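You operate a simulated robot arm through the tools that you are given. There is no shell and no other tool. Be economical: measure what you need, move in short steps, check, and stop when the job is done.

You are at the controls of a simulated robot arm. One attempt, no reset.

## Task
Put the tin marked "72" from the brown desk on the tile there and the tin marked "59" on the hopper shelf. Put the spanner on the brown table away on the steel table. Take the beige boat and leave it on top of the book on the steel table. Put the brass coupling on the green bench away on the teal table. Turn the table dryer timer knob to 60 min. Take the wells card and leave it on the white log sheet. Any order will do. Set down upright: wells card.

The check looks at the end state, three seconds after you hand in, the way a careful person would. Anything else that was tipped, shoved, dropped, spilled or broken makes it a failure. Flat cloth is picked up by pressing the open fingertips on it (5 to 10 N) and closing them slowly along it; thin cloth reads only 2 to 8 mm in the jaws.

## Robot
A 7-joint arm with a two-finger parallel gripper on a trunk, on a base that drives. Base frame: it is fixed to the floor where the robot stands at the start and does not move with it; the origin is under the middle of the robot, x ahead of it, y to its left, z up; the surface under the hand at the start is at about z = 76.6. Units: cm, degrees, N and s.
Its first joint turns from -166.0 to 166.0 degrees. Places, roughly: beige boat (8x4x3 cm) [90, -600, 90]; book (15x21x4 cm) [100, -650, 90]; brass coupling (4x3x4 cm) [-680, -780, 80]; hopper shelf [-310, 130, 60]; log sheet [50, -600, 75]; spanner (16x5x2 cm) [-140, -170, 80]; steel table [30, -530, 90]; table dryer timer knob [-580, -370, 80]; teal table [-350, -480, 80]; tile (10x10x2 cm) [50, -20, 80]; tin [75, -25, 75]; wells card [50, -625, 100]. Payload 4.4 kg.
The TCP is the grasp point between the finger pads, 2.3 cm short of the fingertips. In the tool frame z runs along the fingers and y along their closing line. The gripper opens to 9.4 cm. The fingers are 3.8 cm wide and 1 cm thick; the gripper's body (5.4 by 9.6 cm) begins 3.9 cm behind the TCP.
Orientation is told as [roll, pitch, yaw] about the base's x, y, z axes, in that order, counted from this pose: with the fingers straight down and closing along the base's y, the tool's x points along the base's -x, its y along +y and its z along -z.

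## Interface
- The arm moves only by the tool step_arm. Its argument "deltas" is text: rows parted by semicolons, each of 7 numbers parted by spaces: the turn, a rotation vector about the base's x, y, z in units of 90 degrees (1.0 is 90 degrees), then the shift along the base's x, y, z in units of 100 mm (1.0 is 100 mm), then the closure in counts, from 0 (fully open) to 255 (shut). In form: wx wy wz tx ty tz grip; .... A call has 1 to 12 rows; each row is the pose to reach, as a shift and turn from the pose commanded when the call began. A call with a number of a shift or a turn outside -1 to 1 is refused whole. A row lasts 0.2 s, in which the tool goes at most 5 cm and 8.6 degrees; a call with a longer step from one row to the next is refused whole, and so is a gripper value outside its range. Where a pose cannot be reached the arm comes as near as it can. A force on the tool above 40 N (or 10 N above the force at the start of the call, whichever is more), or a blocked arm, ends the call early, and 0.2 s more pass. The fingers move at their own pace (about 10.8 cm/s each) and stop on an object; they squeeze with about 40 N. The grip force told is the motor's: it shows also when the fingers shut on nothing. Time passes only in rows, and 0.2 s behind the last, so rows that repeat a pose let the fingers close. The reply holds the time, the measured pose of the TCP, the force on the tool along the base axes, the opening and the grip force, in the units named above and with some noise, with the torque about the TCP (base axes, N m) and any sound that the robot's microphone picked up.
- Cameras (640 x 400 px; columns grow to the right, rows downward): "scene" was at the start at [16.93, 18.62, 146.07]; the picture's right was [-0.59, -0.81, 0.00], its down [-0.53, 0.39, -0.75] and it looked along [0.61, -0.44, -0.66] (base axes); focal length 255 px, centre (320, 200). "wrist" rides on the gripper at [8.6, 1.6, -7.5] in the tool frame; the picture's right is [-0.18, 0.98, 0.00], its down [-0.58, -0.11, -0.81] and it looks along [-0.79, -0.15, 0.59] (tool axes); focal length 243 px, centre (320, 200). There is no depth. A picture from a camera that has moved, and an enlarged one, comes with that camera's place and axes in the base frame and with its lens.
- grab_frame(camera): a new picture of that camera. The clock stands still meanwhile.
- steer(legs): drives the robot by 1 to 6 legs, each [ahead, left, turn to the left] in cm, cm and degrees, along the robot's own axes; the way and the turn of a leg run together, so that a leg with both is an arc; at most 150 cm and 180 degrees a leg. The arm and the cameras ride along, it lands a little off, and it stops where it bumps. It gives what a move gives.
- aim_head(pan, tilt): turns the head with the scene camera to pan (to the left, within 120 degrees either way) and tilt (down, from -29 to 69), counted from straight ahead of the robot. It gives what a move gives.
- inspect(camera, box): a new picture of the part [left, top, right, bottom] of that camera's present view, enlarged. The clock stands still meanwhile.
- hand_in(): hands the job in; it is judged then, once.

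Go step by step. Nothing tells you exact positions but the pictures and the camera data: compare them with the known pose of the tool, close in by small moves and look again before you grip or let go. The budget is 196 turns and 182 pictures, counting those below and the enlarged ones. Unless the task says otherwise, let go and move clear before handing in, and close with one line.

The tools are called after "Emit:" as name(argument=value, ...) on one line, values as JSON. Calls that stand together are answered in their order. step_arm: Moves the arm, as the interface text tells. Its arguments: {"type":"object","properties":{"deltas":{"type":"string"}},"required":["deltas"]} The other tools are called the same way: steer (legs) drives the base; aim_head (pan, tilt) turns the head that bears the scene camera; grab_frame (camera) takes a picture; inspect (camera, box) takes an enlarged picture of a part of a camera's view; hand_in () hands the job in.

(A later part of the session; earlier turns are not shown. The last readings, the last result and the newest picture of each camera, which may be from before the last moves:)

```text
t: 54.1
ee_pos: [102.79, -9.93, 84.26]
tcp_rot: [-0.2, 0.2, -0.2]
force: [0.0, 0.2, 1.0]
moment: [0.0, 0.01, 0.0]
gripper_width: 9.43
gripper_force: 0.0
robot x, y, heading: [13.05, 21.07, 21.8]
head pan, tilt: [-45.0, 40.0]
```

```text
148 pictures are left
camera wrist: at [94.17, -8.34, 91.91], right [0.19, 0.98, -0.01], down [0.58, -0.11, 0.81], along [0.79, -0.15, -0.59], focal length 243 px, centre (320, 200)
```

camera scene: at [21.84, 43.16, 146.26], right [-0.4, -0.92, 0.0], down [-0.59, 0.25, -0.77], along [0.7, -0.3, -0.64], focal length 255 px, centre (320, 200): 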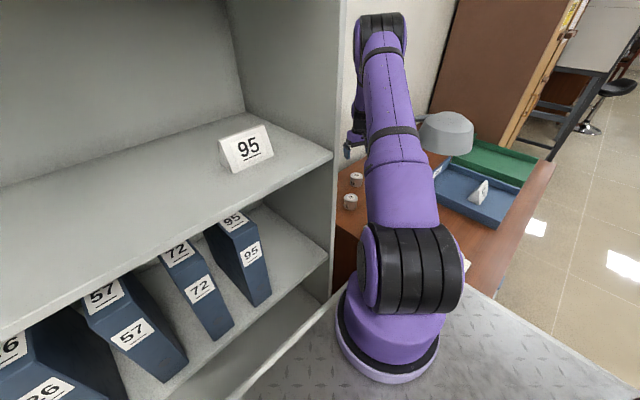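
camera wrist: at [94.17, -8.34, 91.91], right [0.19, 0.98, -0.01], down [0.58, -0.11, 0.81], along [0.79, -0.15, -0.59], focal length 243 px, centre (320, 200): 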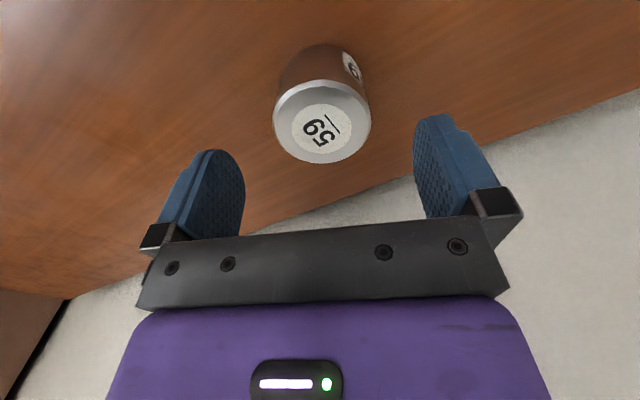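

Emit:
step_arm(deltas="0 0 0 0 0 -0.2 0; 0 0 0 0 0 -0.4 0; 0 0 0 0 0 -0.51 0; 0 0 0 0 0 -0.51 60; 0 0 0 0 0 -0.51 120; 0 0 0 0 0 -0.51 255; 0 0 0 0 0 -0.51 255; 0 0 0 0 0 -0.51 255; 0 0 0 0 0 -0.48 255; 0 0 0 0 0 -0.43 255; 0 0 0 0 0 -0.38 255; 0 0 0 0 0 -0.32 255")

Emit:
grab_frame(camera="wrist")

```text
t: 56.7
ee_pos: [102.72, -9.73, 81.29]
tcp_rot: [-0.2, 0.2, -0.2]
force: [0.2, -0.1, -1.8]
moment: [0.01, 0.03, -0.02]
gripper_width: 5.51
gripper_force: 39.8
robot x, y, heading: [13.42, 20.7, 21.7]
head pan, tilt: [-45.0, 40.0]
```

```text
147 pictures are left
camera wrist: at [94.06, -8.22, 88.84], right [0.19, 0.98, -0.01], down [0.58, -0.11, 0.81], along [0.79, -0.15, -0.59], focal length 243 px, centre (320, 200)
```

wrist: 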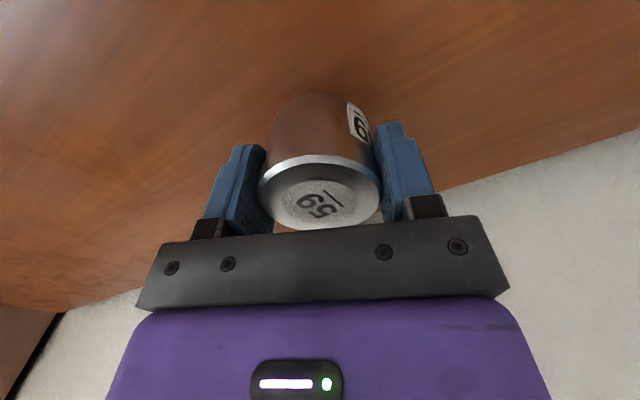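

Tin 59 is held. I lift it in slow steps to z≈131.

Emit:
step_arm(deltas="0 0 0 0 0 0.05 255; 0 0 0 0 0 0.12 255; 0 0 0 0 0 0.2 255; 0 0 0 0 0 0.3 255; 0 0 0 0 0 0.4 255; 0 0 0 0 0 0.5 255; 0 0 0 0 0 0.6 255; 0 0 0 0 0 0.7 255; 0 0 0 0 0 0.8 255; 0 0 0 0 0 0.88 255; 0 0 0 0 0 0.95 255; 0 0 0 0 0 1 255")

Emit:
step_arm(deltas="0 0 0 0 0 0.05 255; 0 0 0 0 0 0.12 255; 0 0 0 0 0 0.2 255; 0 0 0 0 0 0.3 255; 0 0 0 0 0 0.4 255; 0 0 0 0 0 0.5 255; 0 0 0 0 0 0.6 255; 0 0 0 0 0 0.7 255; 0 0 0 0 0 0.8 255; 0 0 0 0 0 0.88 255; 0 0 0 0 0 0.95 255; 0 0 0 0 0 1 255")

Emit:
step_arm(deltas="0 0 0 0 0 0.05 255; 0 0 0 0 0 0.12 255; 0 0 0 0 0 0.2 255; 0 0 0 0 0 0.3 255; 0 0 0 0 0 0.4 255; 0 0 0 0 0 0.5 255; 0 0 0 0 0 0.6 255; 0 0 0 0 0 0.7 255; 0 0 0 0 0 0.8 255; 0 0 0 0 0 0.88 255; 0 0 0 0 0 0.95 255; 0 0 0 0 0 1 255")

Emit:
step_arm(deltas="0 0 0 0 0 0.05 255; 0 0 0 0 0 0.12 255; 0 0 0 0 0 0.2 255; 0 0 0 0 0 0.3 255; 0 0 0 0 0 0.4 255; 0 0 0 0 0 0.5 255; 0 0 0 0 0 0.6 255; 0 0 0 0 0 0.7 255; 0 0 0 0 0 0.8 255; 0 0 0 0 0 0.88 255; 0 0 0 0 0 0.95 255; 0 0 0 0 0 1 255")

Emit:
step_arm(deltas="0 0 0 0 0 0.05 255; 0 0 0 0 0 0.12 255; 0 0 0 0 0 0.2 255; 0 0 0 0 0 0.3 255; 0 0 0 0 0 0.4 255; 0 0 0 0 0 0.5 255; 0 0 0 0 0 0.6 255; 0 0 0 0 0 0.7 255; 0 0 0 0 0 0.8 255; 0 0 0 0 0 0.88 255; 0 0 0 0 0 0.95 255; 0 0 0 0 0 1 255")

Emit:
grab_frame(camera="wrist")

```text
t: 59.3
ee_pos: [102.66, -9.89, 91.18]
tcp_rot: [-0.3, 0.2, -0.3]
force: [-0.2, -0.4, -1.0]
moment: [0.01, 0.01, 0.02]
gripper_width: 5.5
gripper_force: 40.3
robot x, y, heading: [13.48, 20.96, 21.9]
head pan, tilt: [-45.0, 40.0]
```

```text
t: 61.9
ee_pos: [102.81, -9.91, 101.24]
tcp_rot: [-0.3, 0.3, -0.1]
force: [0.2, -0.1, -1.1]
moment: [-0.03, 0.0, 0.03]
gripper_width: 5.49
gripper_force: 39.2
robot x, y, heading: [13.53, 20.9, 21.8]
head pan, tilt: [-45.0, 40.0]
```

```text
t: 64.5
ee_pos: [102.82, -9.97, 111.29]
tcp_rot: [-0.3, 0.2, -0.2]
force: [-0.4, 0.4, -0.4]
moment: [-0.02, -0.03, -0.05]
gripper_width: 5.52
gripper_force: 40.1
robot x, y, heading: [13.5, 20.69, 21.7]
head pan, tilt: [-45.0, 40.0]
```

```text
t: 67.1
ee_pos: [102.81, -9.93, 121.09]
tcp_rot: [-0.3, 0.4, -0.2]
force: [0.2, 0.3, -1.3]
moment: [-0.02, 0.01, 0.02]
gripper_width: 5.55
gripper_force: 40.1
robot x, y, heading: [13.28, 20.98, 21.7]
head pan, tilt: [-45.0, 40.0]
```

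```text
t: 69.7
ee_pos: [102.95, -9.85, 131.33]
tcp_rot: [-0.4, 0.3, -0.2]
force: [0.1, -0.4, -1.4]
moment: [0.01, 0.03, -0.04]
gripper_width: 5.54
gripper_force: 40.0
robot x, y, heading: [13.37, 20.81, 21.8]
head pan, tilt: [-45.0, 40.0]
```

```text
146 pictures are left
camera wrist: at [94.21, -8.28, 138.85], right [0.19, 0.98, -0.01], down [0.58, -0.11, 0.81], along [0.79, -0.15, -0.59], focal length 243 px, centre (320, 200)
```

wrist: 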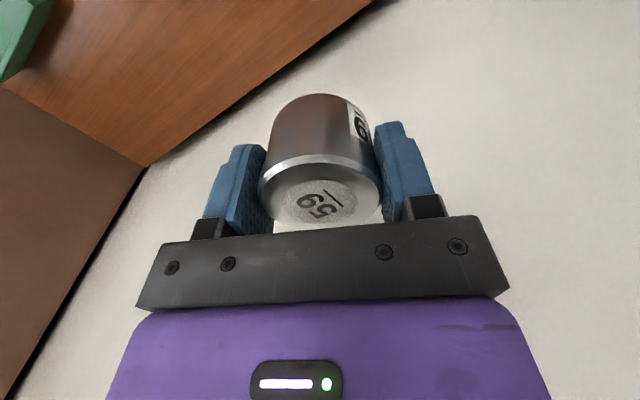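

Held firmly. Now I back the base straight out of the bay and look around toward the hopper shelf.

Emit:
steer(legs=[[-6, 0, 0], [-36, 0, 0]])

Emit:
aim_head(pan=110, tilt=25)

Emit:
grab_frame(camera="scene")

Emit:
aim_head(pan=-110, tilt=25)

Emit:
grab_frame(camera="scene")

```text
t: 72.5
ee_pos: [64.61, -25.81, 131.35]
tcp_rot: [-0.3, 0.2, -0.9]
force: [0.3, -0.2, -1.4]
moment: [0.0, -0.02, 0.02]
gripper_width: 5.51
gripper_force: 40.5
robot x, y, heading: [-24.66, 5.83, 21.2]
head pan, tilt: [-45.0, 40.0]
```

```text
t: 74.9
ee_pos: [64.49, -25.84, 131.43]
tcp_rot: [-0.2, 0.1, -0.9]
force: [0.0, -0.4, -0.1]
moment: [0.05, -0.01, -0.03]
gripper_width: 5.48
gripper_force: 40.2
robot x, y, heading: [-24.31, 6.64, 20.9]
head pan, tilt: [110.0, 25.0]
```

```text
145 pictures are left
camera scene: at [-29.55, 38.65, 148.6], right [0.75, 0.66, 0.0], down [0.28, -0.32, -0.91], along [-0.59, 0.68, -0.42], focal length 255 px, centre (320, 200)
```

scene: 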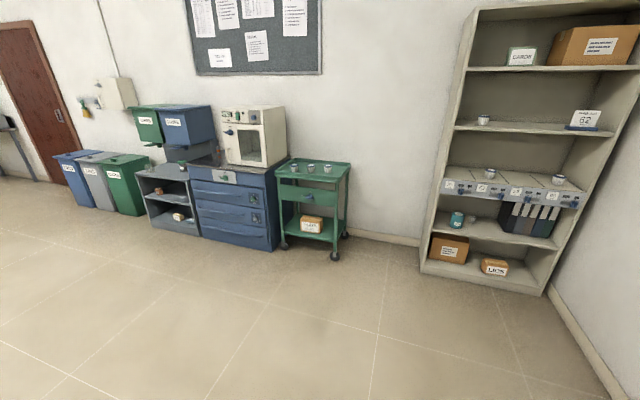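

```text
t: 78.1
ee_pos: [64.64, -25.75, 131.28]
tcp_rot: [-0.3, 0.3, -0.9]
force: [0.3, -0.1, -1.1]
moment: [0.01, -0.01, 0.0]
gripper_width: 5.48
gripper_force: 40.1
robot x, y, heading: [-24.36, 6.23, 20.9]
head pan, tilt: [-110.0, 25.0]
```

```text
144 pictures are left
camera scene: at [-23.34, 22.49, 148.6], right [-1.0, -0.02, 0.0], down [-0.01, 0.42, -0.91], along [0.02, -0.91, -0.42], focal length 255 px, centre (320, 200)
```

scene: 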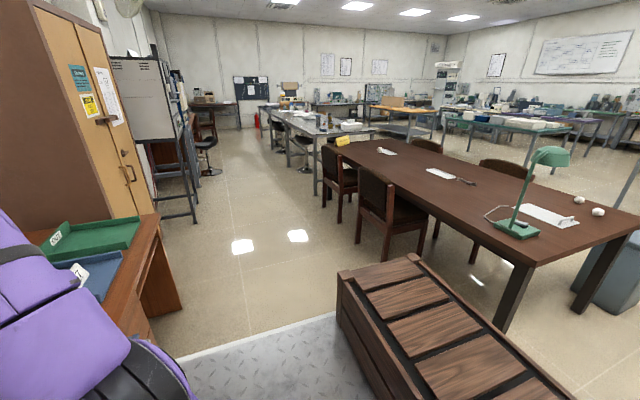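

The hopper shelf should be around pixel (175, 180) of the left view — near the dark-grey shelf by the blue cabinet. I zoom there.

Emit:
aim_head(pan=130, tilt=22)

Emit:
aim_head(pan=119, tilt=22)

Emit:
inspect(camera="scene", box=[130, 80, 330, 230])

Emit:
inspect(camera="scene", box=[190, 90, 270, 150])

```text
t: 81.4
ee_pos: [64.66, -25.76, 131.3]
tcp_rot: [-0.3, 0.1, -1.0]
force: [-0.5, -0.9, -0.9]
moment: [0.02, 0.01, -0.02]
gripper_width: 5.49
gripper_force: 40.3
robot x, y, heading: [-24.55, 5.93, 20.9]
head pan, tilt: [120.3, 22.0]
```

```text
t: 82.0
ee_pos: [64.5, -25.82, 131.5]
tcp_rot: [-0.2, 0.3, -0.9]
force: [0.3, 0.9, -0.2]
moment: [0.03, -0.01, -0.02]
gripper_width: 5.52
gripper_force: 40.3
robot x, y, heading: [-24.46, 5.88, 21.0]
head pan, tilt: [119.0, 22.0]
```

```text
2.67 times, centred on (230, 155) of scene
camera zoom: at [-30.62, 37.66, 149.08], right [0.64, 0.77, 0.0], down [0.29, -0.24, -0.93], along [-0.71, 0.6, -0.37], focal length 679 px, centre (560, 320)
```

zoom: 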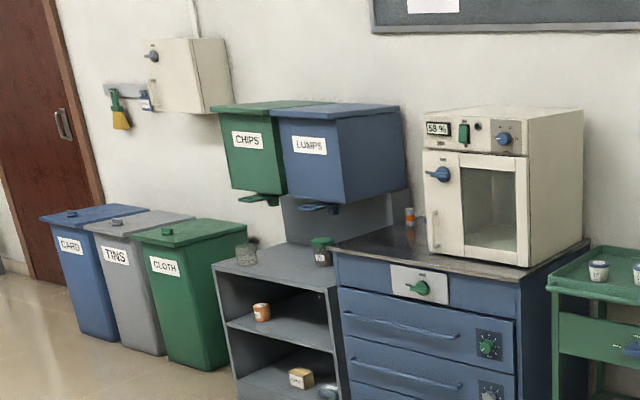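

```text
6.67 times, centred on (230, 120) of scene
camera zoom: at [-30.62, 37.66, 149.08], right [0.64, 0.77, 0.0], down [0.29, -0.24, -0.93], along [-0.71, 0.6, -0.37], focal length 1697 px, centre (920, 733)
```

zoom: 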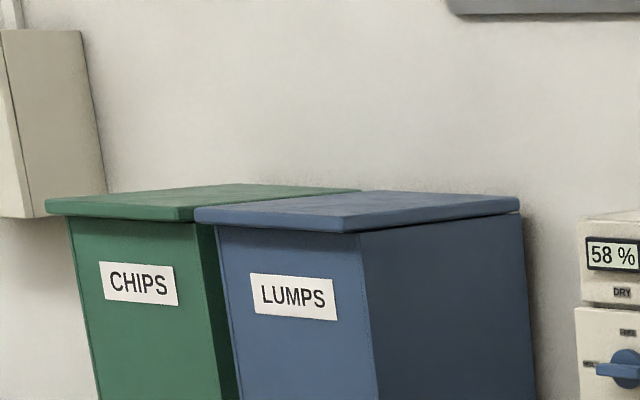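

The hopper shelf is the dark-grey unit under the CHIPS/LUMPS hoppers, top at z≈60, front edge centre about [-312, 118]. There is a wooden crate at my right rear, so I check it before driving.

Emit:
aim_head(pan=-115, tilt=65)

Emit:
grab_frame(camera="scene")

Emit:
aim_head(pan=115, tilt=55)

Emit:
grab_frame(camera="scene")

```text
t: 85.3
ee_pos: [64.55, -25.75, 131.46]
tcp_rot: [-0.3, 0.2, -0.9]
force: [-0.2, -0.3, -0.9]
moment: [0.0, 0.0, 0.02]
gripper_width: 5.52
gripper_force: 40.1
robot x, y, heading: [-24.25, 6.33, 21.1]
head pan, tilt: [-115.0, 65.0]
```

```text
141 pictures are left
camera scene: at [-23.93, 25.64, 143.03], right [-1.0, 0.07, 0.0], down [0.06, 0.9, -0.42], along [-0.03, -0.42, -0.91], focal length 255 px, centre (320, 200)
```

scene: 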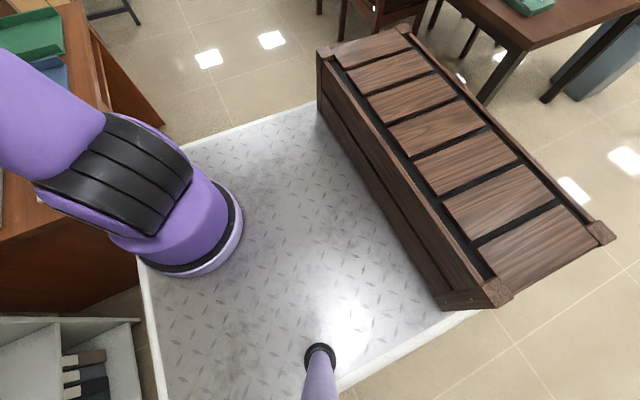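

```text
t: 88.6
ee_pos: [64.68, -25.78, 131.43]
tcp_rot: [-0.3, 0.2, -0.9]
force: [-0.7, 0.3, -1.5]
moment: [-0.02, -0.04, 0.0]
gripper_width: 5.52
gripper_force: 39.8
robot x, y, heading: [-24.66, 6.21, 20.6]
head pan, tilt: [115.0, 55.0]
```

```text
140 pictures are left
camera scene: at [-28.69, 36.71, 144.2], right [0.69, 0.72, 0.0], down [0.59, -0.57, -0.57], along [-0.41, 0.4, -0.82], focal length 255 px, centre (320, 200)
```

scene: 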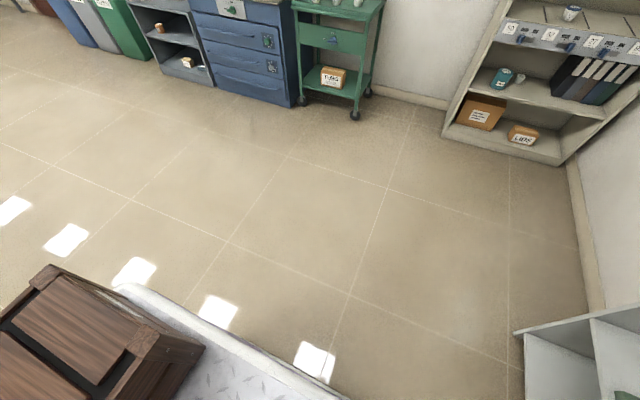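

The crate rides on my own plate, so my footprint is about ±40 × ±31 cm. I back off, turn left to face the wall (heading ≈112°), and advance along free floor.

Emit:
steer(legs=[[-35, 0, 0], [0, 0, 91], [80, 0, 0], [0, 120, 0]])

Emit:
aim_head(pan=30, tilt=35)

Emit:
grab_frame(camera="scene")

```text
t: 104.2
ee_pos: [-164.79, 114.19, 131.26]
tcp_rot: [-0.3, 0.2, 88.9]
force: [-0.1, -0.4, -0.6]
moment: [0.02, -0.01, 0.02]
gripper_width: 5.49
gripper_force: 40.5
robot x, y, heading: [-196.82, 24.94, 111.2]
head pan, tilt: [115.0, 55.0]
```

```text
t: 105.8
ee_pos: [-164.91, 114.19, 131.34]
tcp_rot: [-0.3, 0.2, 88.9]
force: [0.1, 0.1, -0.9]
moment: [0.0, 0.04, 0.02]
gripper_width: 5.5
gripper_force: 39.9
robot x, y, heading: [-196.8, 25.58, 111.1]
head pan, tilt: [30.0, 35.0]
```

```text
139 pictures are left
camera scene: at [-229.14, 31.71, 147.02], right [0.63, 0.78, 0.0], down [0.45, -0.36, -0.82], along [-0.64, 0.52, -0.57], focal length 255 px, centre (320, 200)
```

scene: 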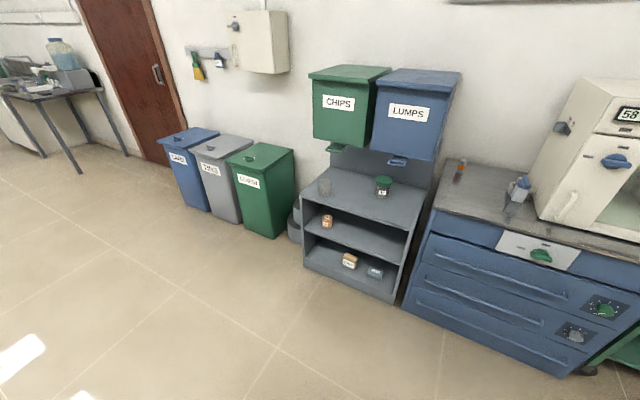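

Shelf top front edge runs at about 222 cm along the facing direction, hopper fronts are only about 12 cm behind it, so I'll set the tin near the front edge around [-304, 122]. First I draw the arm in a little and square it (yaw 111), then drive over.

Emit:
step_arm(deltas="0 0 0.02 -0.02 -0.03 0 255; 0 0 0.04 -0.06 -0.1 0 255; 0 0 0.06 -0.12 -0.18 0 255; 0 0 0.08 -0.18 -0.26 0 255; 0 0 0.1 -0.24 -0.35 0 255; 0 0 0.12 -0.3 -0.43 0 255; 0 0 0.14 -0.36 -0.51 0 255; 0 0 0.16 -0.41 -0.59 0 255; 0 0 0.18 -0.45 -0.65 0 255; 0 0 0.2 -0.48 -0.7 0 255; 0 0 0.22 -0.5 -0.73 0 255; 0 0 0.24 -0.51 -0.745 0 255")

Emit:
step_arm(deltas="0 0 0 -0.02 -0.03 0 255; 0 0 0 -0.06 -0.1 0 255; 0 0 0 -0.12 -0.18 0 255; 0 0 0 -0.18 -0.26 0 255; 0 0 0 -0.24 -0.35 0 255; 0 0 0 -0.3 -0.43 0 255; 0 0 0 -0.36 -0.51 0 255; 0 0 0 -0.41 -0.59 0 255; 0 0 0 -0.45 -0.65 0 255; 0 0 0 -0.48 -0.7 0 255; 0 0 0 -0.5 -0.73 0 255; 0 0 0 -0.51 -0.745 0 255")

Emit:
steer(legs=[[0, 111, 0], [50, 0, 0]])

Emit:
aim_head(pan=-20, tilt=45)

Emit:
grab_frame(camera="scene")

Emit:
grab_frame(camera="wrist")

```text
t: 108.4
ee_pos: [-169.99, 106.79, 131.46]
tcp_rot: [-0.3, 0.4, 110.6]
force: [-0.2, 1.0, -1.1]
moment: [0.02, 0.0, -0.06]
gripper_width: 5.5
gripper_force: 39.9
robot x, y, heading: [-196.8, 24.62, 110.9]
head pan, tilt: [30.0, 35.0]
```

```text
t: 111.0
ee_pos: [-174.96, 99.25, 131.31]
tcp_rot: [-0.3, 0.2, 110.5]
force: [-0.7, 0.3, -1.9]
moment: [0.0, 0.0, -0.02]
gripper_width: 5.51
gripper_force: 40.4
robot x, y, heading: [-196.81, 24.77, 110.8]
head pan, tilt: [30.0, 35.0]
```

```text
t: 119.3
ee_pos: [-297.33, 107.15, 131.37]
tcp_rot: [-0.3, 0.3, 110.8]
force: [0.2, -0.5, -1.4]
moment: [0.0, -0.01, -0.01]
gripper_width: 5.51
gripper_force: 40.0
robot x, y, heading: [-318.77, 32.78, 111.2]
head pan, tilt: [30.0, 35.0]
```

```text
t: 120.5
ee_pos: [-297.31, 107.17, 131.29]
tcp_rot: [-0.2, 0.2, 110.8]
force: [-0.1, 0.2, -0.9]
moment: [-0.04, 0.02, 0.0]
gripper_width: 5.5
gripper_force: 40.2
robot x, y, heading: [-318.66, 32.74, 110.9]
head pan, tilt: [-20.0, 45.0]
```

```text
138 pictures are left
camera scene: at [-344.42, 42.0, 145.54], right [1.0, 0.02, 0.0], down [0.01, -0.71, -0.71], along [-0.01, 0.71, -0.71], focal length 255 px, centre (320, 200)
```

scene: 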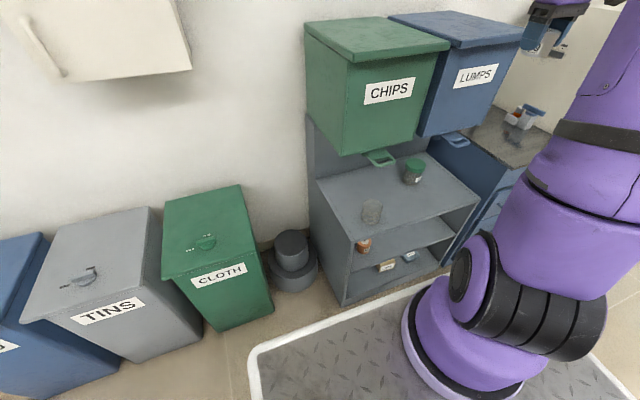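

```text
137 pictures are left
camera wrist: at [-295.8, 98.43, 138.87], right [-0.98, -0.18, -0.01], down [-0.11, 0.58, 0.81], along [-0.14, 0.79, -0.59], focal length 243 px, centre (320, 200)
```

wrist: 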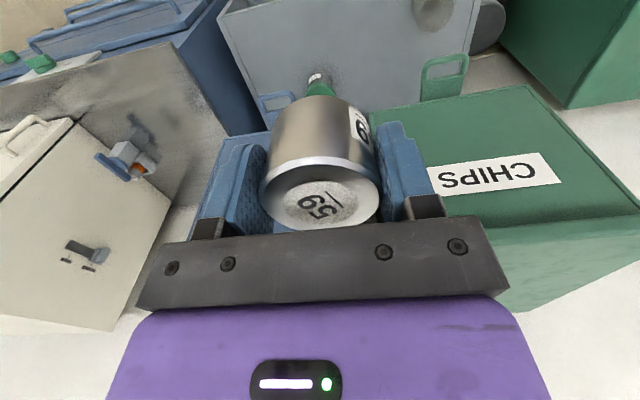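

The geometry agrees: front edge midpoint ≈[-303, 115], hopper fronts ≈12 cm deep. I drive ahead 14.5 cm so the tin is over the front strip.

Emit:
steer(legs=[[14, 0, 0]])

Emit:
step_arm(deltas="0 0 0 0 0 -0.05 255; 0 0 0 0 0 -0.12 255; 0 0 0 0 0 -0.2 255; 0 0 0 0 0 -0.3 255; 0 0 0 0 0 -0.4 255; 0 0 0 0 0 -0.5 255; 0 0 0 0 0 -0.6 255; 0 0 0 0 0 -0.7 255; 0 0 0 0 0 -0.8 255; 0 0 0 0 0 -0.88 255; 0 0 0 0 0 -0.95 255; 0 0 0 0 0 -1 255")

Emit:
grab_frame(camera="scene")

Emit:
grab_frame(camera="wrist")

```text
t: 121.8
ee_pos: [-302.36, 120.58, 131.31]
tcp_rot: [-0.3, 0.2, 110.7]
force: [0.8, -0.6, -1.3]
moment: [-0.01, -0.03, 0.02]
gripper_width: 5.49
gripper_force: 39.9
robot x, y, heading: [-323.97, 46.55, 110.6]
head pan, tilt: [-20.0, 45.0]
```

```text
t: 124.4
ee_pos: [-302.48, 120.51, 121.39]
tcp_rot: [-0.3, 0.2, 110.8]
force: [0.5, 0.0, -1.0]
moment: [-0.02, 0.0, 0.02]
gripper_width: 5.5
gripper_force: 40.2
robot x, y, heading: [-324.52, 46.65, 111.1]
head pan, tilt: [-20.0, 45.0]
```

```text
136 pictures are left
camera scene: at [-349.58, 55.52, 145.54], right [1.0, 0.02, 0.0], down [0.01, -0.71, -0.71], along [-0.01, 0.71, -0.71], focal length 255 px, centre (320, 200)
```

scene: 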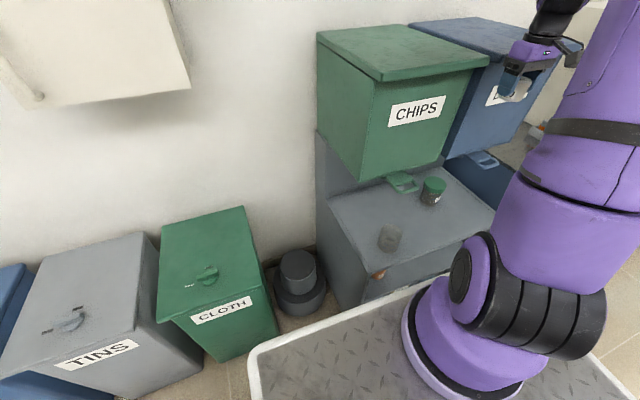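

```text
135 pictures are left
camera wrist: at [-300.89, 111.86, 128.82], right [-0.98, -0.17, -0.01], down [-0.11, 0.58, 0.81], along [-0.14, 0.79, -0.59], focal length 243 px, centre (320, 200)
```

wrist: 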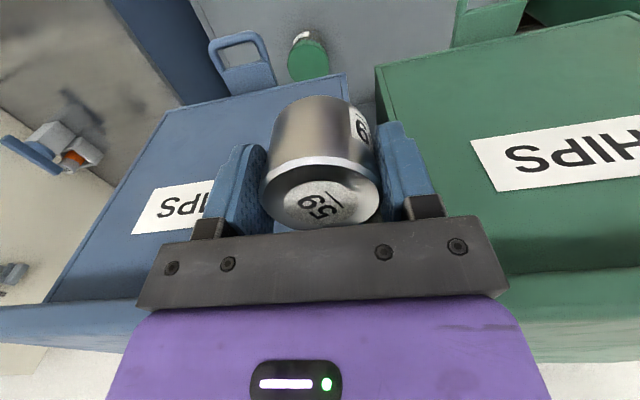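

Passing in front of the hopper faces with some gap. I continue down carefully.

Emit:
step_arm(deltas="0 0 0 0 0 -0.05 255; 0 0 0 0 0 -0.12 255; 0 0 0 0 0 -0.2 255; 0 0 0 0 0 -0.3 255; 0 0 0 0 0 -0.4 255; 0 0 0 0 0 -0.5 255; 0 0 0 0 0 -0.6 255; 0 0 0 0 0 -0.7 255; 0 0 0 0 0 -0.8 255; 0 0 0 0 0 -0.88 255; 0 0 0 0 0 -0.95 255; 0 0 0 0 0 -1 255")

Emit:
step_arm(deltas="0 0 0 0 0 -0.05 255; 0 0 0 0 0 -0.12 255; 0 0 0 0 0 -0.2 255; 0 0 0 0 0 -0.3 255; 0 0 0 0 0 -0.4 255; 0 0 0 0 0 -0.5 255; 0 0 0 0 0 -0.6 255; 0 0 0 0 0 -0.7 255; 0 0 0 0 0 -0.8 255; 0 0 0 0 0 -0.88 255; 0 0 0 0 0 -0.95 255; 0 0 0 0 0 -1 255")

Emit:
grab_frame(camera="scene")

Emit:
grab_frame(camera="wrist")

```text
t: 127.0
ee_pos: [-302.49, 120.64, 111.32]
tcp_rot: [-0.4, 0.1, 110.7]
force: [0.0, -0.7, -0.6]
moment: [-0.01, 0.01, 0.01]
gripper_width: 5.52
gripper_force: 40.3
robot x, y, heading: [-324.07, 46.19, 111.0]
head pan, tilt: [-20.0, 45.0]
```

```text
t: 129.6
ee_pos: [-302.22, 120.64, 101.33]
tcp_rot: [-0.3, 0.2, 110.7]
force: [-0.4, 0.0, -0.9]
moment: [-0.01, 0.02, 0.0]
gripper_width: 5.48
gripper_force: 40.8
robot x, y, heading: [-323.95, 46.8, 110.9]
head pan, tilt: [-20.0, 45.0]
```

```text
134 pictures are left
camera scene: at [-349.59, 55.52, 145.54], right [1.0, 0.02, 0.0], down [0.01, -0.71, -0.71], along [-0.01, 0.71, -0.71], focal length 255 px, centre (320, 200)
```

scene: 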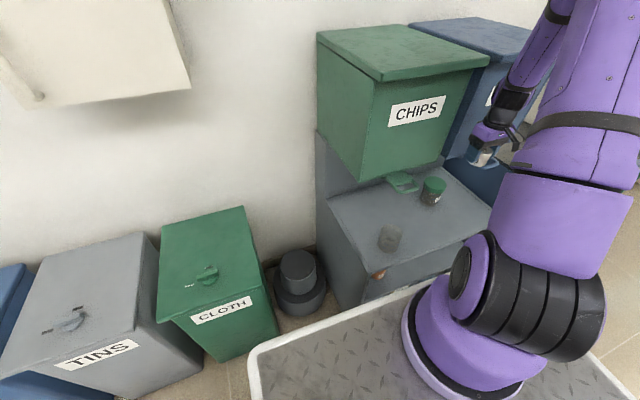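

```text
133 pictures are left
camera wrist: at [-300.76, 111.84, 108.8], right [-0.98, -0.17, -0.01], down [-0.11, 0.58, 0.8], along [-0.14, 0.79, -0.59], focal length 243 px, centre (320, 200)
```

wrist: 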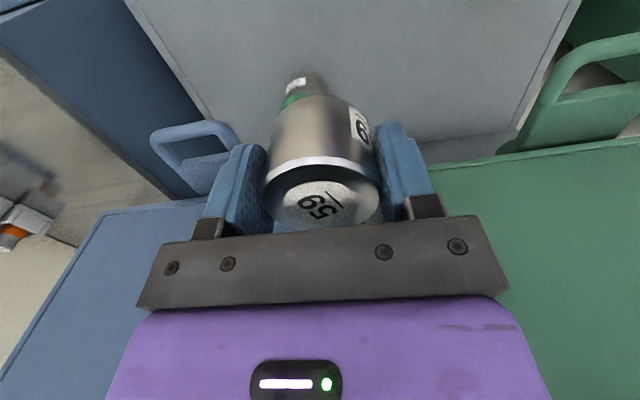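

The scoop under LUMPS is close on the right, so I shift about 2.5 cm left while going down.

Emit:
step_arm(deltas="0 0 0 -0.02 -0.01 -0.02 255; 0 0 0 -0.07 -0.03 -0.06 255; 0 0 0 -0.12 -0.05 -0.12 255; 0 0 0 -0.18 -0.07 -0.2 255; 0 0 0 -0.23 -0.09 -0.3 255; 0 0 0 -0.23 -0.09 -0.4 255; 0 0 0 -0.23 -0.09 -0.5 255; 0 0 0 -0.23 -0.09 -0.6 255; 0 0 0 -0.23 -0.09 -0.7 255; 0 0 0 -0.23 -0.09 -0.8 255; 0 0 0 -0.23 -0.09 -0.9 255; 0 0 0 -0.23 -0.09 -0.95 255")

Emit:
step_arm(deltas="0 0 0 0 0 -0.05 255; 0 0 0 0 0 -0.12 255; 0 0 0 0 0 -0.2 255; 0 0 0 0 0 -0.3 255; 0 0 0 0 0 -0.4 255; 0 0 0 0 0 -0.5 255; 0 0 0 0 0 -0.6 255; 0 0 0 0 0 -0.7 255; 0 0 0 0 0 -0.8 255; 0 0 0 0 0 -0.88 255; 0 0 0 0 0 -0.95 255; 0 0 0 0 0 -1 255")

Emit:
grab_frame(camera="scene")

Emit:
grab_frame(camera="wrist")

```text
t: 132.2
ee_pos: [-304.65, 119.49, 91.76]
tcp_rot: [-0.2, 0.2, 110.7]
force: [-0.5, -0.6, -0.6]
moment: [0.01, 0.04, -0.04]
gripper_width: 5.49
gripper_force: 39.4
robot x, y, heading: [-324.06, 46.27, 111.1]
head pan, tilt: [-20.0, 45.0]
```

```text
t: 134.8
ee_pos: [-304.62, 119.76, 81.81]
tcp_rot: [-0.3, 0.2, 110.7]
force: [-0.2, -0.5, -1.3]
moment: [-0.02, 0.03, 0.0]
gripper_width: 5.49
gripper_force: 39.7
robot x, y, heading: [-323.8, 46.24, 111.0]
head pan, tilt: [-20.0, 45.0]
```

```text
132 pictures are left
camera scene: at [-349.58, 55.52, 145.54], right [1.0, 0.02, 0.0], down [0.01, -0.71, -0.71], along [-0.01, 0.71, -0.71], focal length 255 px, centre (320, 200)
```

scene: 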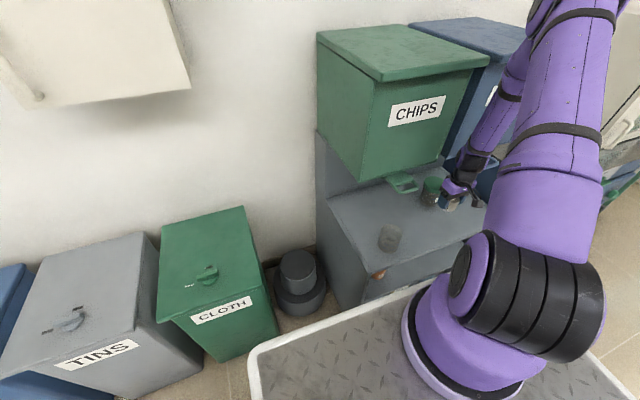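

```text
131 pictures are left
camera wrist: at [-303.13, 110.93, 89.34], right [-0.98, -0.17, -0.01], down [-0.11, 0.58, 0.81], along [-0.14, 0.79, -0.59], focal length 243 px, centre (320, 200)
```

wrist: 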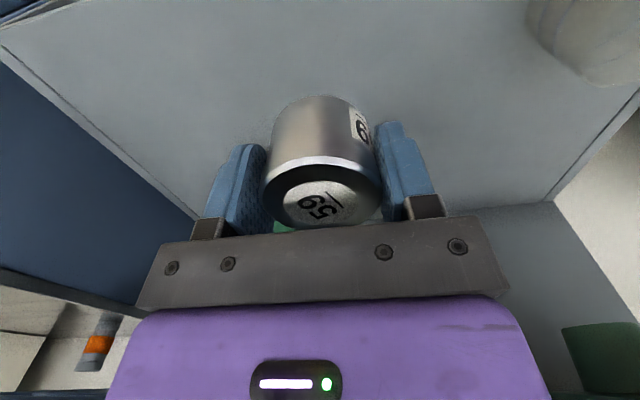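

Good position between scoops and jars. I lower to just above the surface.

Emit:
step_arm(deltas="0 0 0 0 0 -0.05 255; 0 0 0 0 0 -0.12 255; 0 0 0 0 0 -0.2 255; 0 0 0 0 0 -0.3 255; 0 0 0 0 0 -0.4 255; 0 0 0 0 0 -0.5 255; 0 0 0 0 0 -0.6 255; 0 0 0 0 0 -0.7 255; 0 0 0 0 0 -0.8 255; 0 0 0 0 0 -0.88 255; 0 0 0 0 0 -0.95 255; 0 0 0 0 0 -1 255")

Emit:
step_arm(deltas="0 0 0 0 0 -0.1 255; 0 0 0 0 0 -0.2 255; 0 0 0 0 0 -0.3 255; 0 0 0 0 0 -0.4 255; 0 0 0 0 0 -0.5 255; 0 0 0 0 0 -0.6 255; 0 0 0 0 0 -0.65 255; 0 0 0 0 0 -0.65 255")

Emit:
inspect(camera="scene", box=[380, 140, 500, 250])

Emit:
grab_frame(camera="wrist")

```text
t: 137.4
ee_pos: [-304.65, 119.63, 71.96]
tcp_rot: [-0.3, 0.1, 110.7]
force: [0.4, -0.3, -1.4]
moment: [0.02, -0.04, 0.0]
gripper_width: 5.5
gripper_force: 40.4
robot x, y, heading: [-324.22, 46.29, 111.1]
head pan, tilt: [-20.0, 45.0]
```

```text
t: 138.6
ee_pos: [-304.49, 119.71, 67.35]
tcp_rot: [-0.3, 0.1, 110.7]
force: [-4.7, -10.7, 30.7]
moment: [-0.51, 0.72, 0.17]
gripper_width: 5.48
gripper_force: 39.6
robot x, y, heading: [-323.94, 46.41, 111.0]
head pan, tilt: [-20.0, 45.0]
stopped in row 6: the force on the tool passed its limit at 66 N (the readings are from after the stop); the commanded pose is now the measured one
```

```text
3.64 times, centred on (440, 195) of scene
camera zoom: at [-349.63, 55.37, 145.54], right [1.0, 0.02, 0.0], down [0.01, -0.71, -0.71], along [-0.01, 0.71, -0.71], focal length 926 px, centre (-116, 218)
```

zoom: 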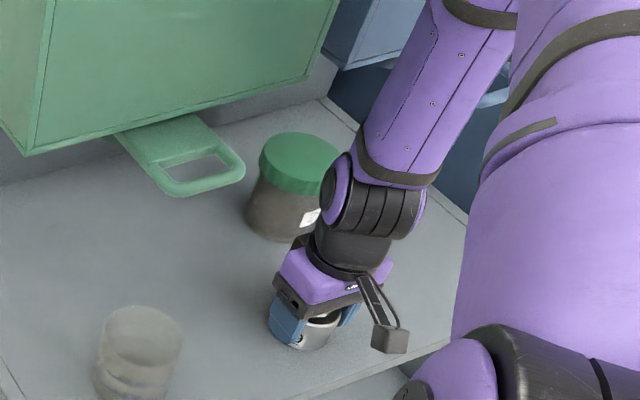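

```text
129 pictures are left
camera wrist: at [-303.06, 110.89, 74.82], right [-0.98, -0.18, -0.01], down [-0.11, 0.58, 0.81], along [-0.14, 0.79, -0.59], focal length 243 px, centre (320, 200)
```

wrist: 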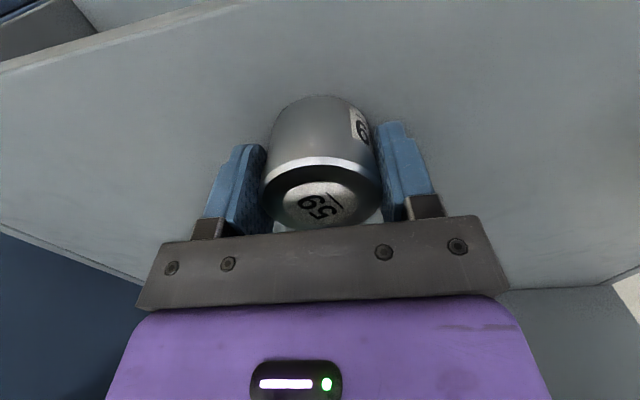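

Contact came at z≈67.3, so the shelf top is nearer z≈64.7; the front edge in the wrist view is 6–7 cm in front of the tin's centre, fine. I ease off and feel again.

Emit:
step_arm(deltas="0 0 0 0 0 0.02 255; 0 0 0 0 0 0.05 255; 0 0 0 0 0 0.05 255; 0 0 0 0 0 0.05 255")

Emit:
step_arm(deltas="0 0 0 0 0 -0.02 255; 0 0 0 0 0 -0.04 255; 0 0 0 0 0 -0.04 255")

Emit:
inspect(camera="scene", box=[420, 180, 490, 240])

```text
t: 139.6
ee_pos: [-304.48, 119.79, 67.63]
tcp_rot: [-0.3, 0.1, 110.7]
force: [-0.3, -1.0, -2.0]
moment: [0.01, -0.03, 0.0]
gripper_width: 5.47
gripper_force: 40.5
robot x, y, heading: [-323.97, 46.29, 111.0]
head pan, tilt: [-20.0, 45.0]
```

```text
t: 140.4
ee_pos: [-304.55, 119.74, 67.26]
tcp_rot: [-0.5, 0.0, 110.7]
force: [1.6, -4.0, 16.1]
moment: [-0.29, 0.34, 0.06]
gripper_width: 5.49
gripper_force: 39.8
robot x, y, heading: [-323.85, 46.65, 110.9]
head pan, tilt: [-20.0, 45.0]
```

```text
6.67 times, centred on (455, 210) of scene
camera zoom: at [-349.59, 55.46, 145.54], right [1.0, 0.02, 0.0], down [0.01, -0.71, -0.71], along [-0.01, 0.71, -0.71], focal length 1697 px, centre (-580, 133)
```

zoom: 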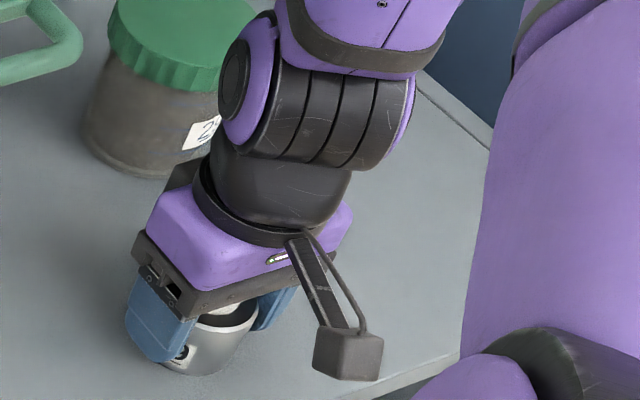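

The tin stands on the shelf. I open and rise straight up.

Emit:
step_arm(deltas="0 0 0 0 0 0.01 220; 0 0 0 0 0 0.02 120; 0 0 0 0 0 0.02 50; 0 0 0 0 0 0.02 0; 0 0 0 0 0 0.02 0; 0 0 0 0 0 0.3 0; 0 0 0 0 0 0.6 0; 0 0 0 0 0 0.95 0; 0 0 0 0 0 0.95 0")

Emit:
grab_frame(camera="wrist")

Emit:
step_arm(deltas="0 0 0 0 0 0.3 0; 0 0 0 0 0 0.6 0; 0 0 0 0 0 0.95 0")

Emit:
step_arm(deltas="0 0 0 0 0 0.3 0; 0 0 0 0 0 0.6 0; 0 0 0 0 0 0.95 0")

Emit:
step_arm(deltas="0 0 0 0.03 -0.08 0.3 0; 0 0 0 0.06 -0.16 0.6 0; 0 0 0 0.09 -0.24 0.95 0; 0 0 0 0.09 -0.24 0.95 0")

```text
t: 142.4
ee_pos: [-304.51, 119.68, 76.67]
tcp_rot: [-0.5, 0.1, 110.7]
force: [-0.4, 0.6, -0.1]
moment: [0.03, -0.02, -0.01]
gripper_width: 9.41
gripper_force: 0.1
robot x, y, heading: [-324.15, 46.44, 111.0]
head pan, tilt: [-20.0, 45.0]
```

```text
127 pictures are left
camera wrist: at [-302.99, 110.96, 84.19], right [-0.98, -0.18, -0.01], down [-0.11, 0.58, 0.81], along [-0.14, 0.79, -0.59], focal length 243 px, centre (320, 200)
```

wrist: 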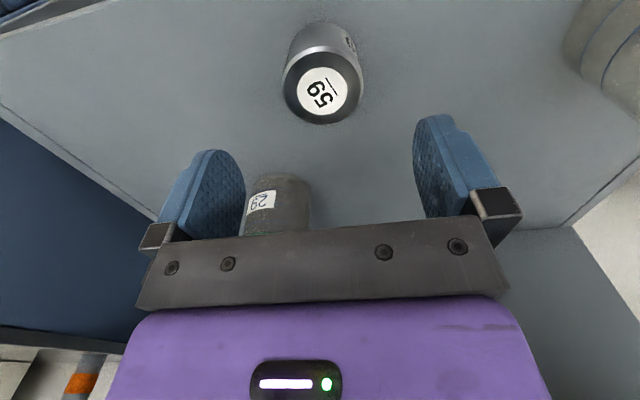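

```text
t: 143.2
ee_pos: [-304.41, 119.69, 86.14]
tcp_rot: [-0.3, 0.1, 110.7]
force: [-1.1, 0.0, 0.0]
moment: [0.0, -0.01, 0.04]
gripper_width: 9.38
gripper_force: 0.1
robot x, y, heading: [-324.06, 46.33, 110.8]
head pan, tilt: [-20.0, 45.0]
```

```text
t: 144.0
ee_pos: [-304.17, 119.54, 95.7]
tcp_rot: [-0.3, 0.1, 110.6]
force: [0.4, 0.1, -0.3]
moment: [-0.04, 0.0, 0.0]
gripper_width: 9.43
gripper_force: 0.1
robot x, y, heading: [-323.89, 46.26, 110.9]
head pan, tilt: [-20.0, 45.0]
```

```text
t: 145.0
ee_pos: [-303.6, 117.21, 105.4]
tcp_rot: [-0.4, 0.1, 110.7]
force: [-0.2, -0.7, 0.0]
moment: [0.0, 0.0, -0.02]
gripper_width: 9.39
gripper_force: 0.1
robot x, y, heading: [-323.96, 46.29, 110.9]
head pan, tilt: [-20.0, 45.0]
```

Tin 59 stands on the shelf. Next the spanner on the brown table: I back away, turn right 90° and survey the table's surroundings.

Emit:
steer(legs=[[-65, 0, 0], [0, 0, -90]])

Emit:
aim_head(pan=-65, tilt=25)

Emit:
grab_frame(camera="scene")

Emit:
aim_head(pan=-115, tilt=20)

Emit:
grab_frame(camera="scene")

```text
t: 152.4
ee_pos: [-229.5, -33.07, 105.23]
tcp_rot: [-0.4, 0.1, 21.7]
force: [0.1, 0.0, -0.8]
moment: [-0.01, 0.0, 0.02]
gripper_width: 9.38
gripper_force: 0.1
robot x, y, heading: [-300.69, -13.96, 22.0]
head pan, tilt: [-20.0, 45.0]
```

```text
t: 153.6
ee_pos: [-229.52, -33.15, 105.46]
tcp_rot: [-0.4, 0.1, 21.7]
force: [-0.6, 0.4, 0.0]
moment: [0.0, 0.0, -0.02]
gripper_width: 9.41
gripper_force: 0.0
robot x, y, heading: [-300.57, -14.12, 22.0]
head pan, tilt: [-65.0, 25.0]
```

```text
126 pictures are left
camera scene: at [-293.27, 5.47, 148.59], right [-0.68, -0.73, 0.0], down [-0.31, 0.29, -0.91], along [0.66, -0.62, -0.42], focal length 255 px, centre (320, 200)
```

scene: 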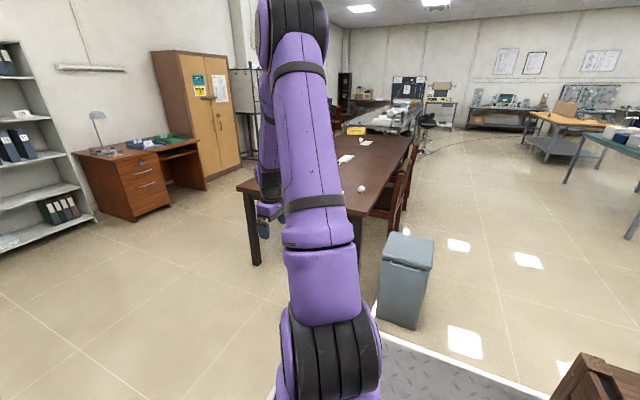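

```text
t: 154.7
ee_pos: [-229.54, -33.09, 105.39]
tcp_rot: [-0.3, 0.1, 21.7]
force: [0.3, 0.2, 0.7]
moment: [-0.02, -0.02, 0.0]
gripper_width: 9.39
gripper_force: 0.1
robot x, y, heading: [-300.55, -13.69, 22.1]
head pan, tilt: [-115.0, 20.0]
```

```text
125 pictures are left
camera scene: at [-300.49, 2.45, 149.4], right [-1.0, 0.05, 0.0], down [0.02, 0.34, -0.94], along [-0.05, -0.94, -0.34], focal length 255 px, centre (320, 200)
```

scene: 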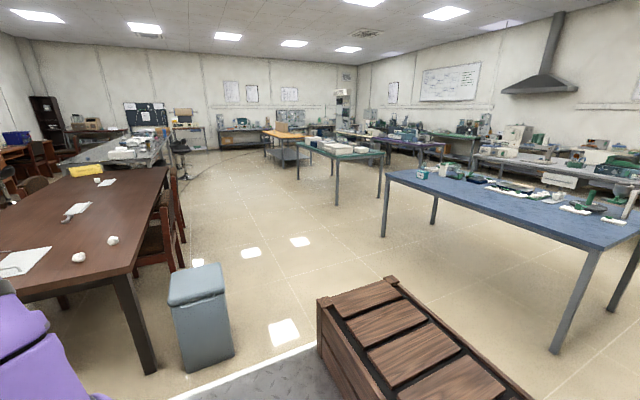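

Emit:
inspect(camera="scene", box=[0, 150, 240, 300])

```text
2.67 times, centred on (120, 225) of scene
camera zoom: at [-300.49, 2.45, 149.4], right [-1.0, 0.05, 0.0], down [0.02, 0.34, -0.94], along [-0.05, -0.94, -0.34], focal length 679 px, centre (853, 133)
```

zoom: 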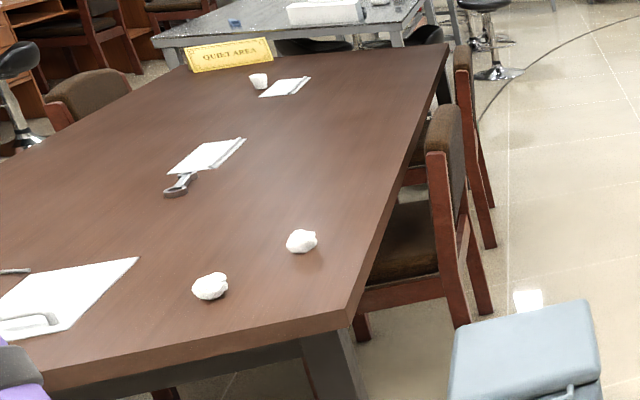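

The spanner lies near [-135, -167], in the middle of a wide table with chairs on both sides and a bin at the north-west corner. I move to the north end of the table to measure better.

Emit:
steer(legs=[[105, 0, 0], [0, -40, 0]])

Emit:
aim_head(pan=-90, tilt=30)

Emit:
grab_frame(camera="scene")

```text
t: 162.2
ee_pos: [-116.77, -28.87, 105.36]
tcp_rot: [-0.3, 0.1, 22.4]
force: [0.0, -0.9, -1.0]
moment: [0.0, 0.02, 0.0]
gripper_width: 9.4
gripper_force: 0.0
robot x, y, heading: [-188.51, -10.59, 22.5]
head pan, tilt: [-115.0, 20.0]
```

```text
t: 163.1
ee_pos: [-116.77, -28.9, 105.28]
tcp_rot: [-0.3, 0.0, 22.5]
force: [0.6, 0.1, 0.2]
moment: [-0.02, 0.0, -0.01]
gripper_width: 9.4
gripper_force: 0.0
robot x, y, heading: [-187.96, -10.75, 22.5]
head pan, tilt: [-90.0, 30.0]
```

```text
123 pictures are left
camera scene: at [-184.32, 6.95, 147.8], right [-0.92, -0.38, 0.0], down [-0.19, 0.46, -0.87], along [0.33, -0.8, -0.5], focal length 255 px, centre (320, 200)
```

scene: 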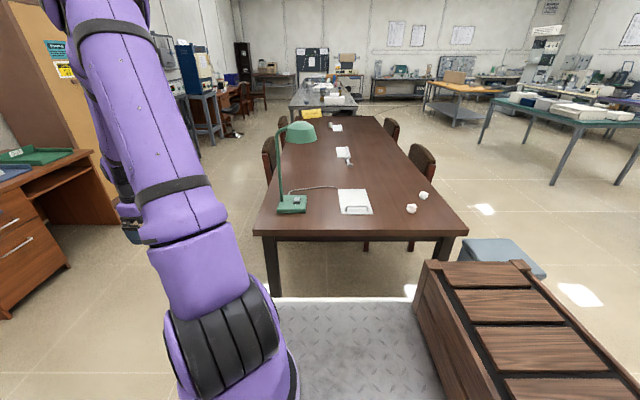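

Table spans about 99 cm; the spanner is mid-way, with chairs flanking both sides, so reach will be critical. I test the arm's real maximum reach in free air here, at working height.

Emit:
step_arm(deltas="0 0 0 0 0 -0.4 0; 0 0 0 0 0 -0.8 0; 0 0 0 0 0 -1 0")

Emit:
step_arm(deltas="0 0 0 0 0 -0.4 0; 0 0 0 0 0 -0.8 0; 0 0 0 0 0 -1 0")

Emit:
step_arm(deltas="0 0 0 0.4 0.16 0 0; 0 0 0 0.8 0.32 0 0; 0 0 0 0.92 0.38 0 0")

Emit:
step_arm(deltas="0 0 0 0.4 0.16 0 0; 0 0 0 0.8 0.32 0 0; 0 0 0 0.92 0.38 0 0")

Emit:
step_arm(deltas="0 0 0 0.4 0.16 0 0; 0 0 0 0.8 0.32 0 0; 0 0 0 0.92 0.38 0 0")

Emit:
step_arm(deltas="0 0 0 0.4 0.16 0 0; 0 0 0 0.8 0.32 0 0; 0 0 0 0.92 0.38 0 0; 0 0 0 0.92 0.38 0 0")

```text
t: 163.9
ee_pos: [-116.61, -28.81, 95.32]
tcp_rot: [-0.4, 0.1, 22.3]
force: [-0.7, -0.1, -0.6]
moment: [0.01, 0.01, -0.01]
gripper_width: 9.38
gripper_force: 0.1
robot x, y, heading: [-187.9, -9.85, 22.7]
head pan, tilt: [-90.0, 30.0]
```

```text
t: 164.7
ee_pos: [-116.7, -28.72, 85.32]
tcp_rot: [-0.3, 0.1, 22.3]
force: [0.4, 1.0, 0.5]
moment: [0.03, -0.03, -0.01]
gripper_width: 9.39
gripper_force: 0.0
robot x, y, heading: [-188.05, -10.21, 22.7]
head pan, tilt: [-90.0, 30.0]
```

```text
t: 165.5
ee_pos: [-107.75, -24.69, 85.21]
tcp_rot: [-0.3, 0.1, 22.0]
force: [-1.5, -0.4, 1.0]
moment: [-0.01, -0.02, 0.02]
gripper_width: 9.43
gripper_force: 0.0
robot x, y, heading: [-188.38, -9.82, 22.5]
head pan, tilt: [-90.0, 30.0]
```

```text
t: 166.3
ee_pos: [-98.65, -21.0, 85.43]
tcp_rot: [-0.4, 0.1, 22.2]
force: [0.2, 0.4, -0.8]
moment: [-0.02, -0.02, 0.02]
gripper_width: 9.41
gripper_force: 0.1
robot x, y, heading: [-188.19, -9.75, 22.7]
head pan, tilt: [-90.0, 30.0]
```

```text
t: 167.1
ee_pos: [-89.32, -17.22, 85.35]
tcp_rot: [-0.4, 0.0, 22.3]
force: [-0.1, -0.7, -0.1]
moment: [-0.03, -0.02, -0.02]
gripper_width: 9.4
gripper_force: 0.0
robot x, y, heading: [-188.0, -10.2, 22.6]
head pan, tilt: [-90.0, 30.0]
```

```text
t: 168.1
ee_pos: [-79.99, -13.59, 85.66]
tcp_rot: [-0.3, 0.1, 22.3]
force: [-0.4, -0.5, -0.5]
moment: [0.01, 0.05, 0.01]
gripper_width: 9.41
gripper_force: 0.0
robot x, y, heading: [-188.16, -9.81, 22.8]
head pan, tilt: [-90.0, 30.0]
```

Reach exceeds 98 from the centre already (108 cm), so the arm's axis is ahead of the centre. I extend a bit more to find the limit.

Emit:
step_arm(deltas="0 0 0 0.4 0.16 0 0; 0 0 0 0.8 0.32 0 0; 0 0 0 0.92 0.38 0 0; 0 0 0 0.92 0.38 0 0")

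Emit:
step_arm(deltas="0 0 0 0.4 0.16 0 0; 0 0 0 0.8 0.32 0 0; 0 0 0 0.92 0.38 0 0; 0 0 0 0.92 0.38 0 0")

```text
t: 169.1
ee_pos: [-76.51, -9.98, 86.07]
tcp_rot: [-0.5, 0.1, 22.3]
force: [0.2, 0.8, 0.7]
moment: [0.0, 0.01, 0.0]
gripper_width: 9.38
gripper_force: 0.1
out of reach, approached as far as the arm can: row 1, 2, 3, 4
robot x, y, heading: [-188.31, -10.25, 22.7]
head pan, tilt: [-90.0, 30.0]
```

```text
t: 170.1
ee_pos: [-76.28, -6.63, 88.06]
tcp_rot: [-0.5, 0.3, 22.0]
force: [-0.1, -1.9, -0.2]
moment: [0.11, 0.03, 0.01]
gripper_width: 9.38
gripper_force: 0.1
out of reach, approached as far as the arm can: row 1, 2, 3, 4
robot x, y, heading: [-188.32, -10.8, 22.4]
head pan, tilt: [-90.0, 30.0]
```

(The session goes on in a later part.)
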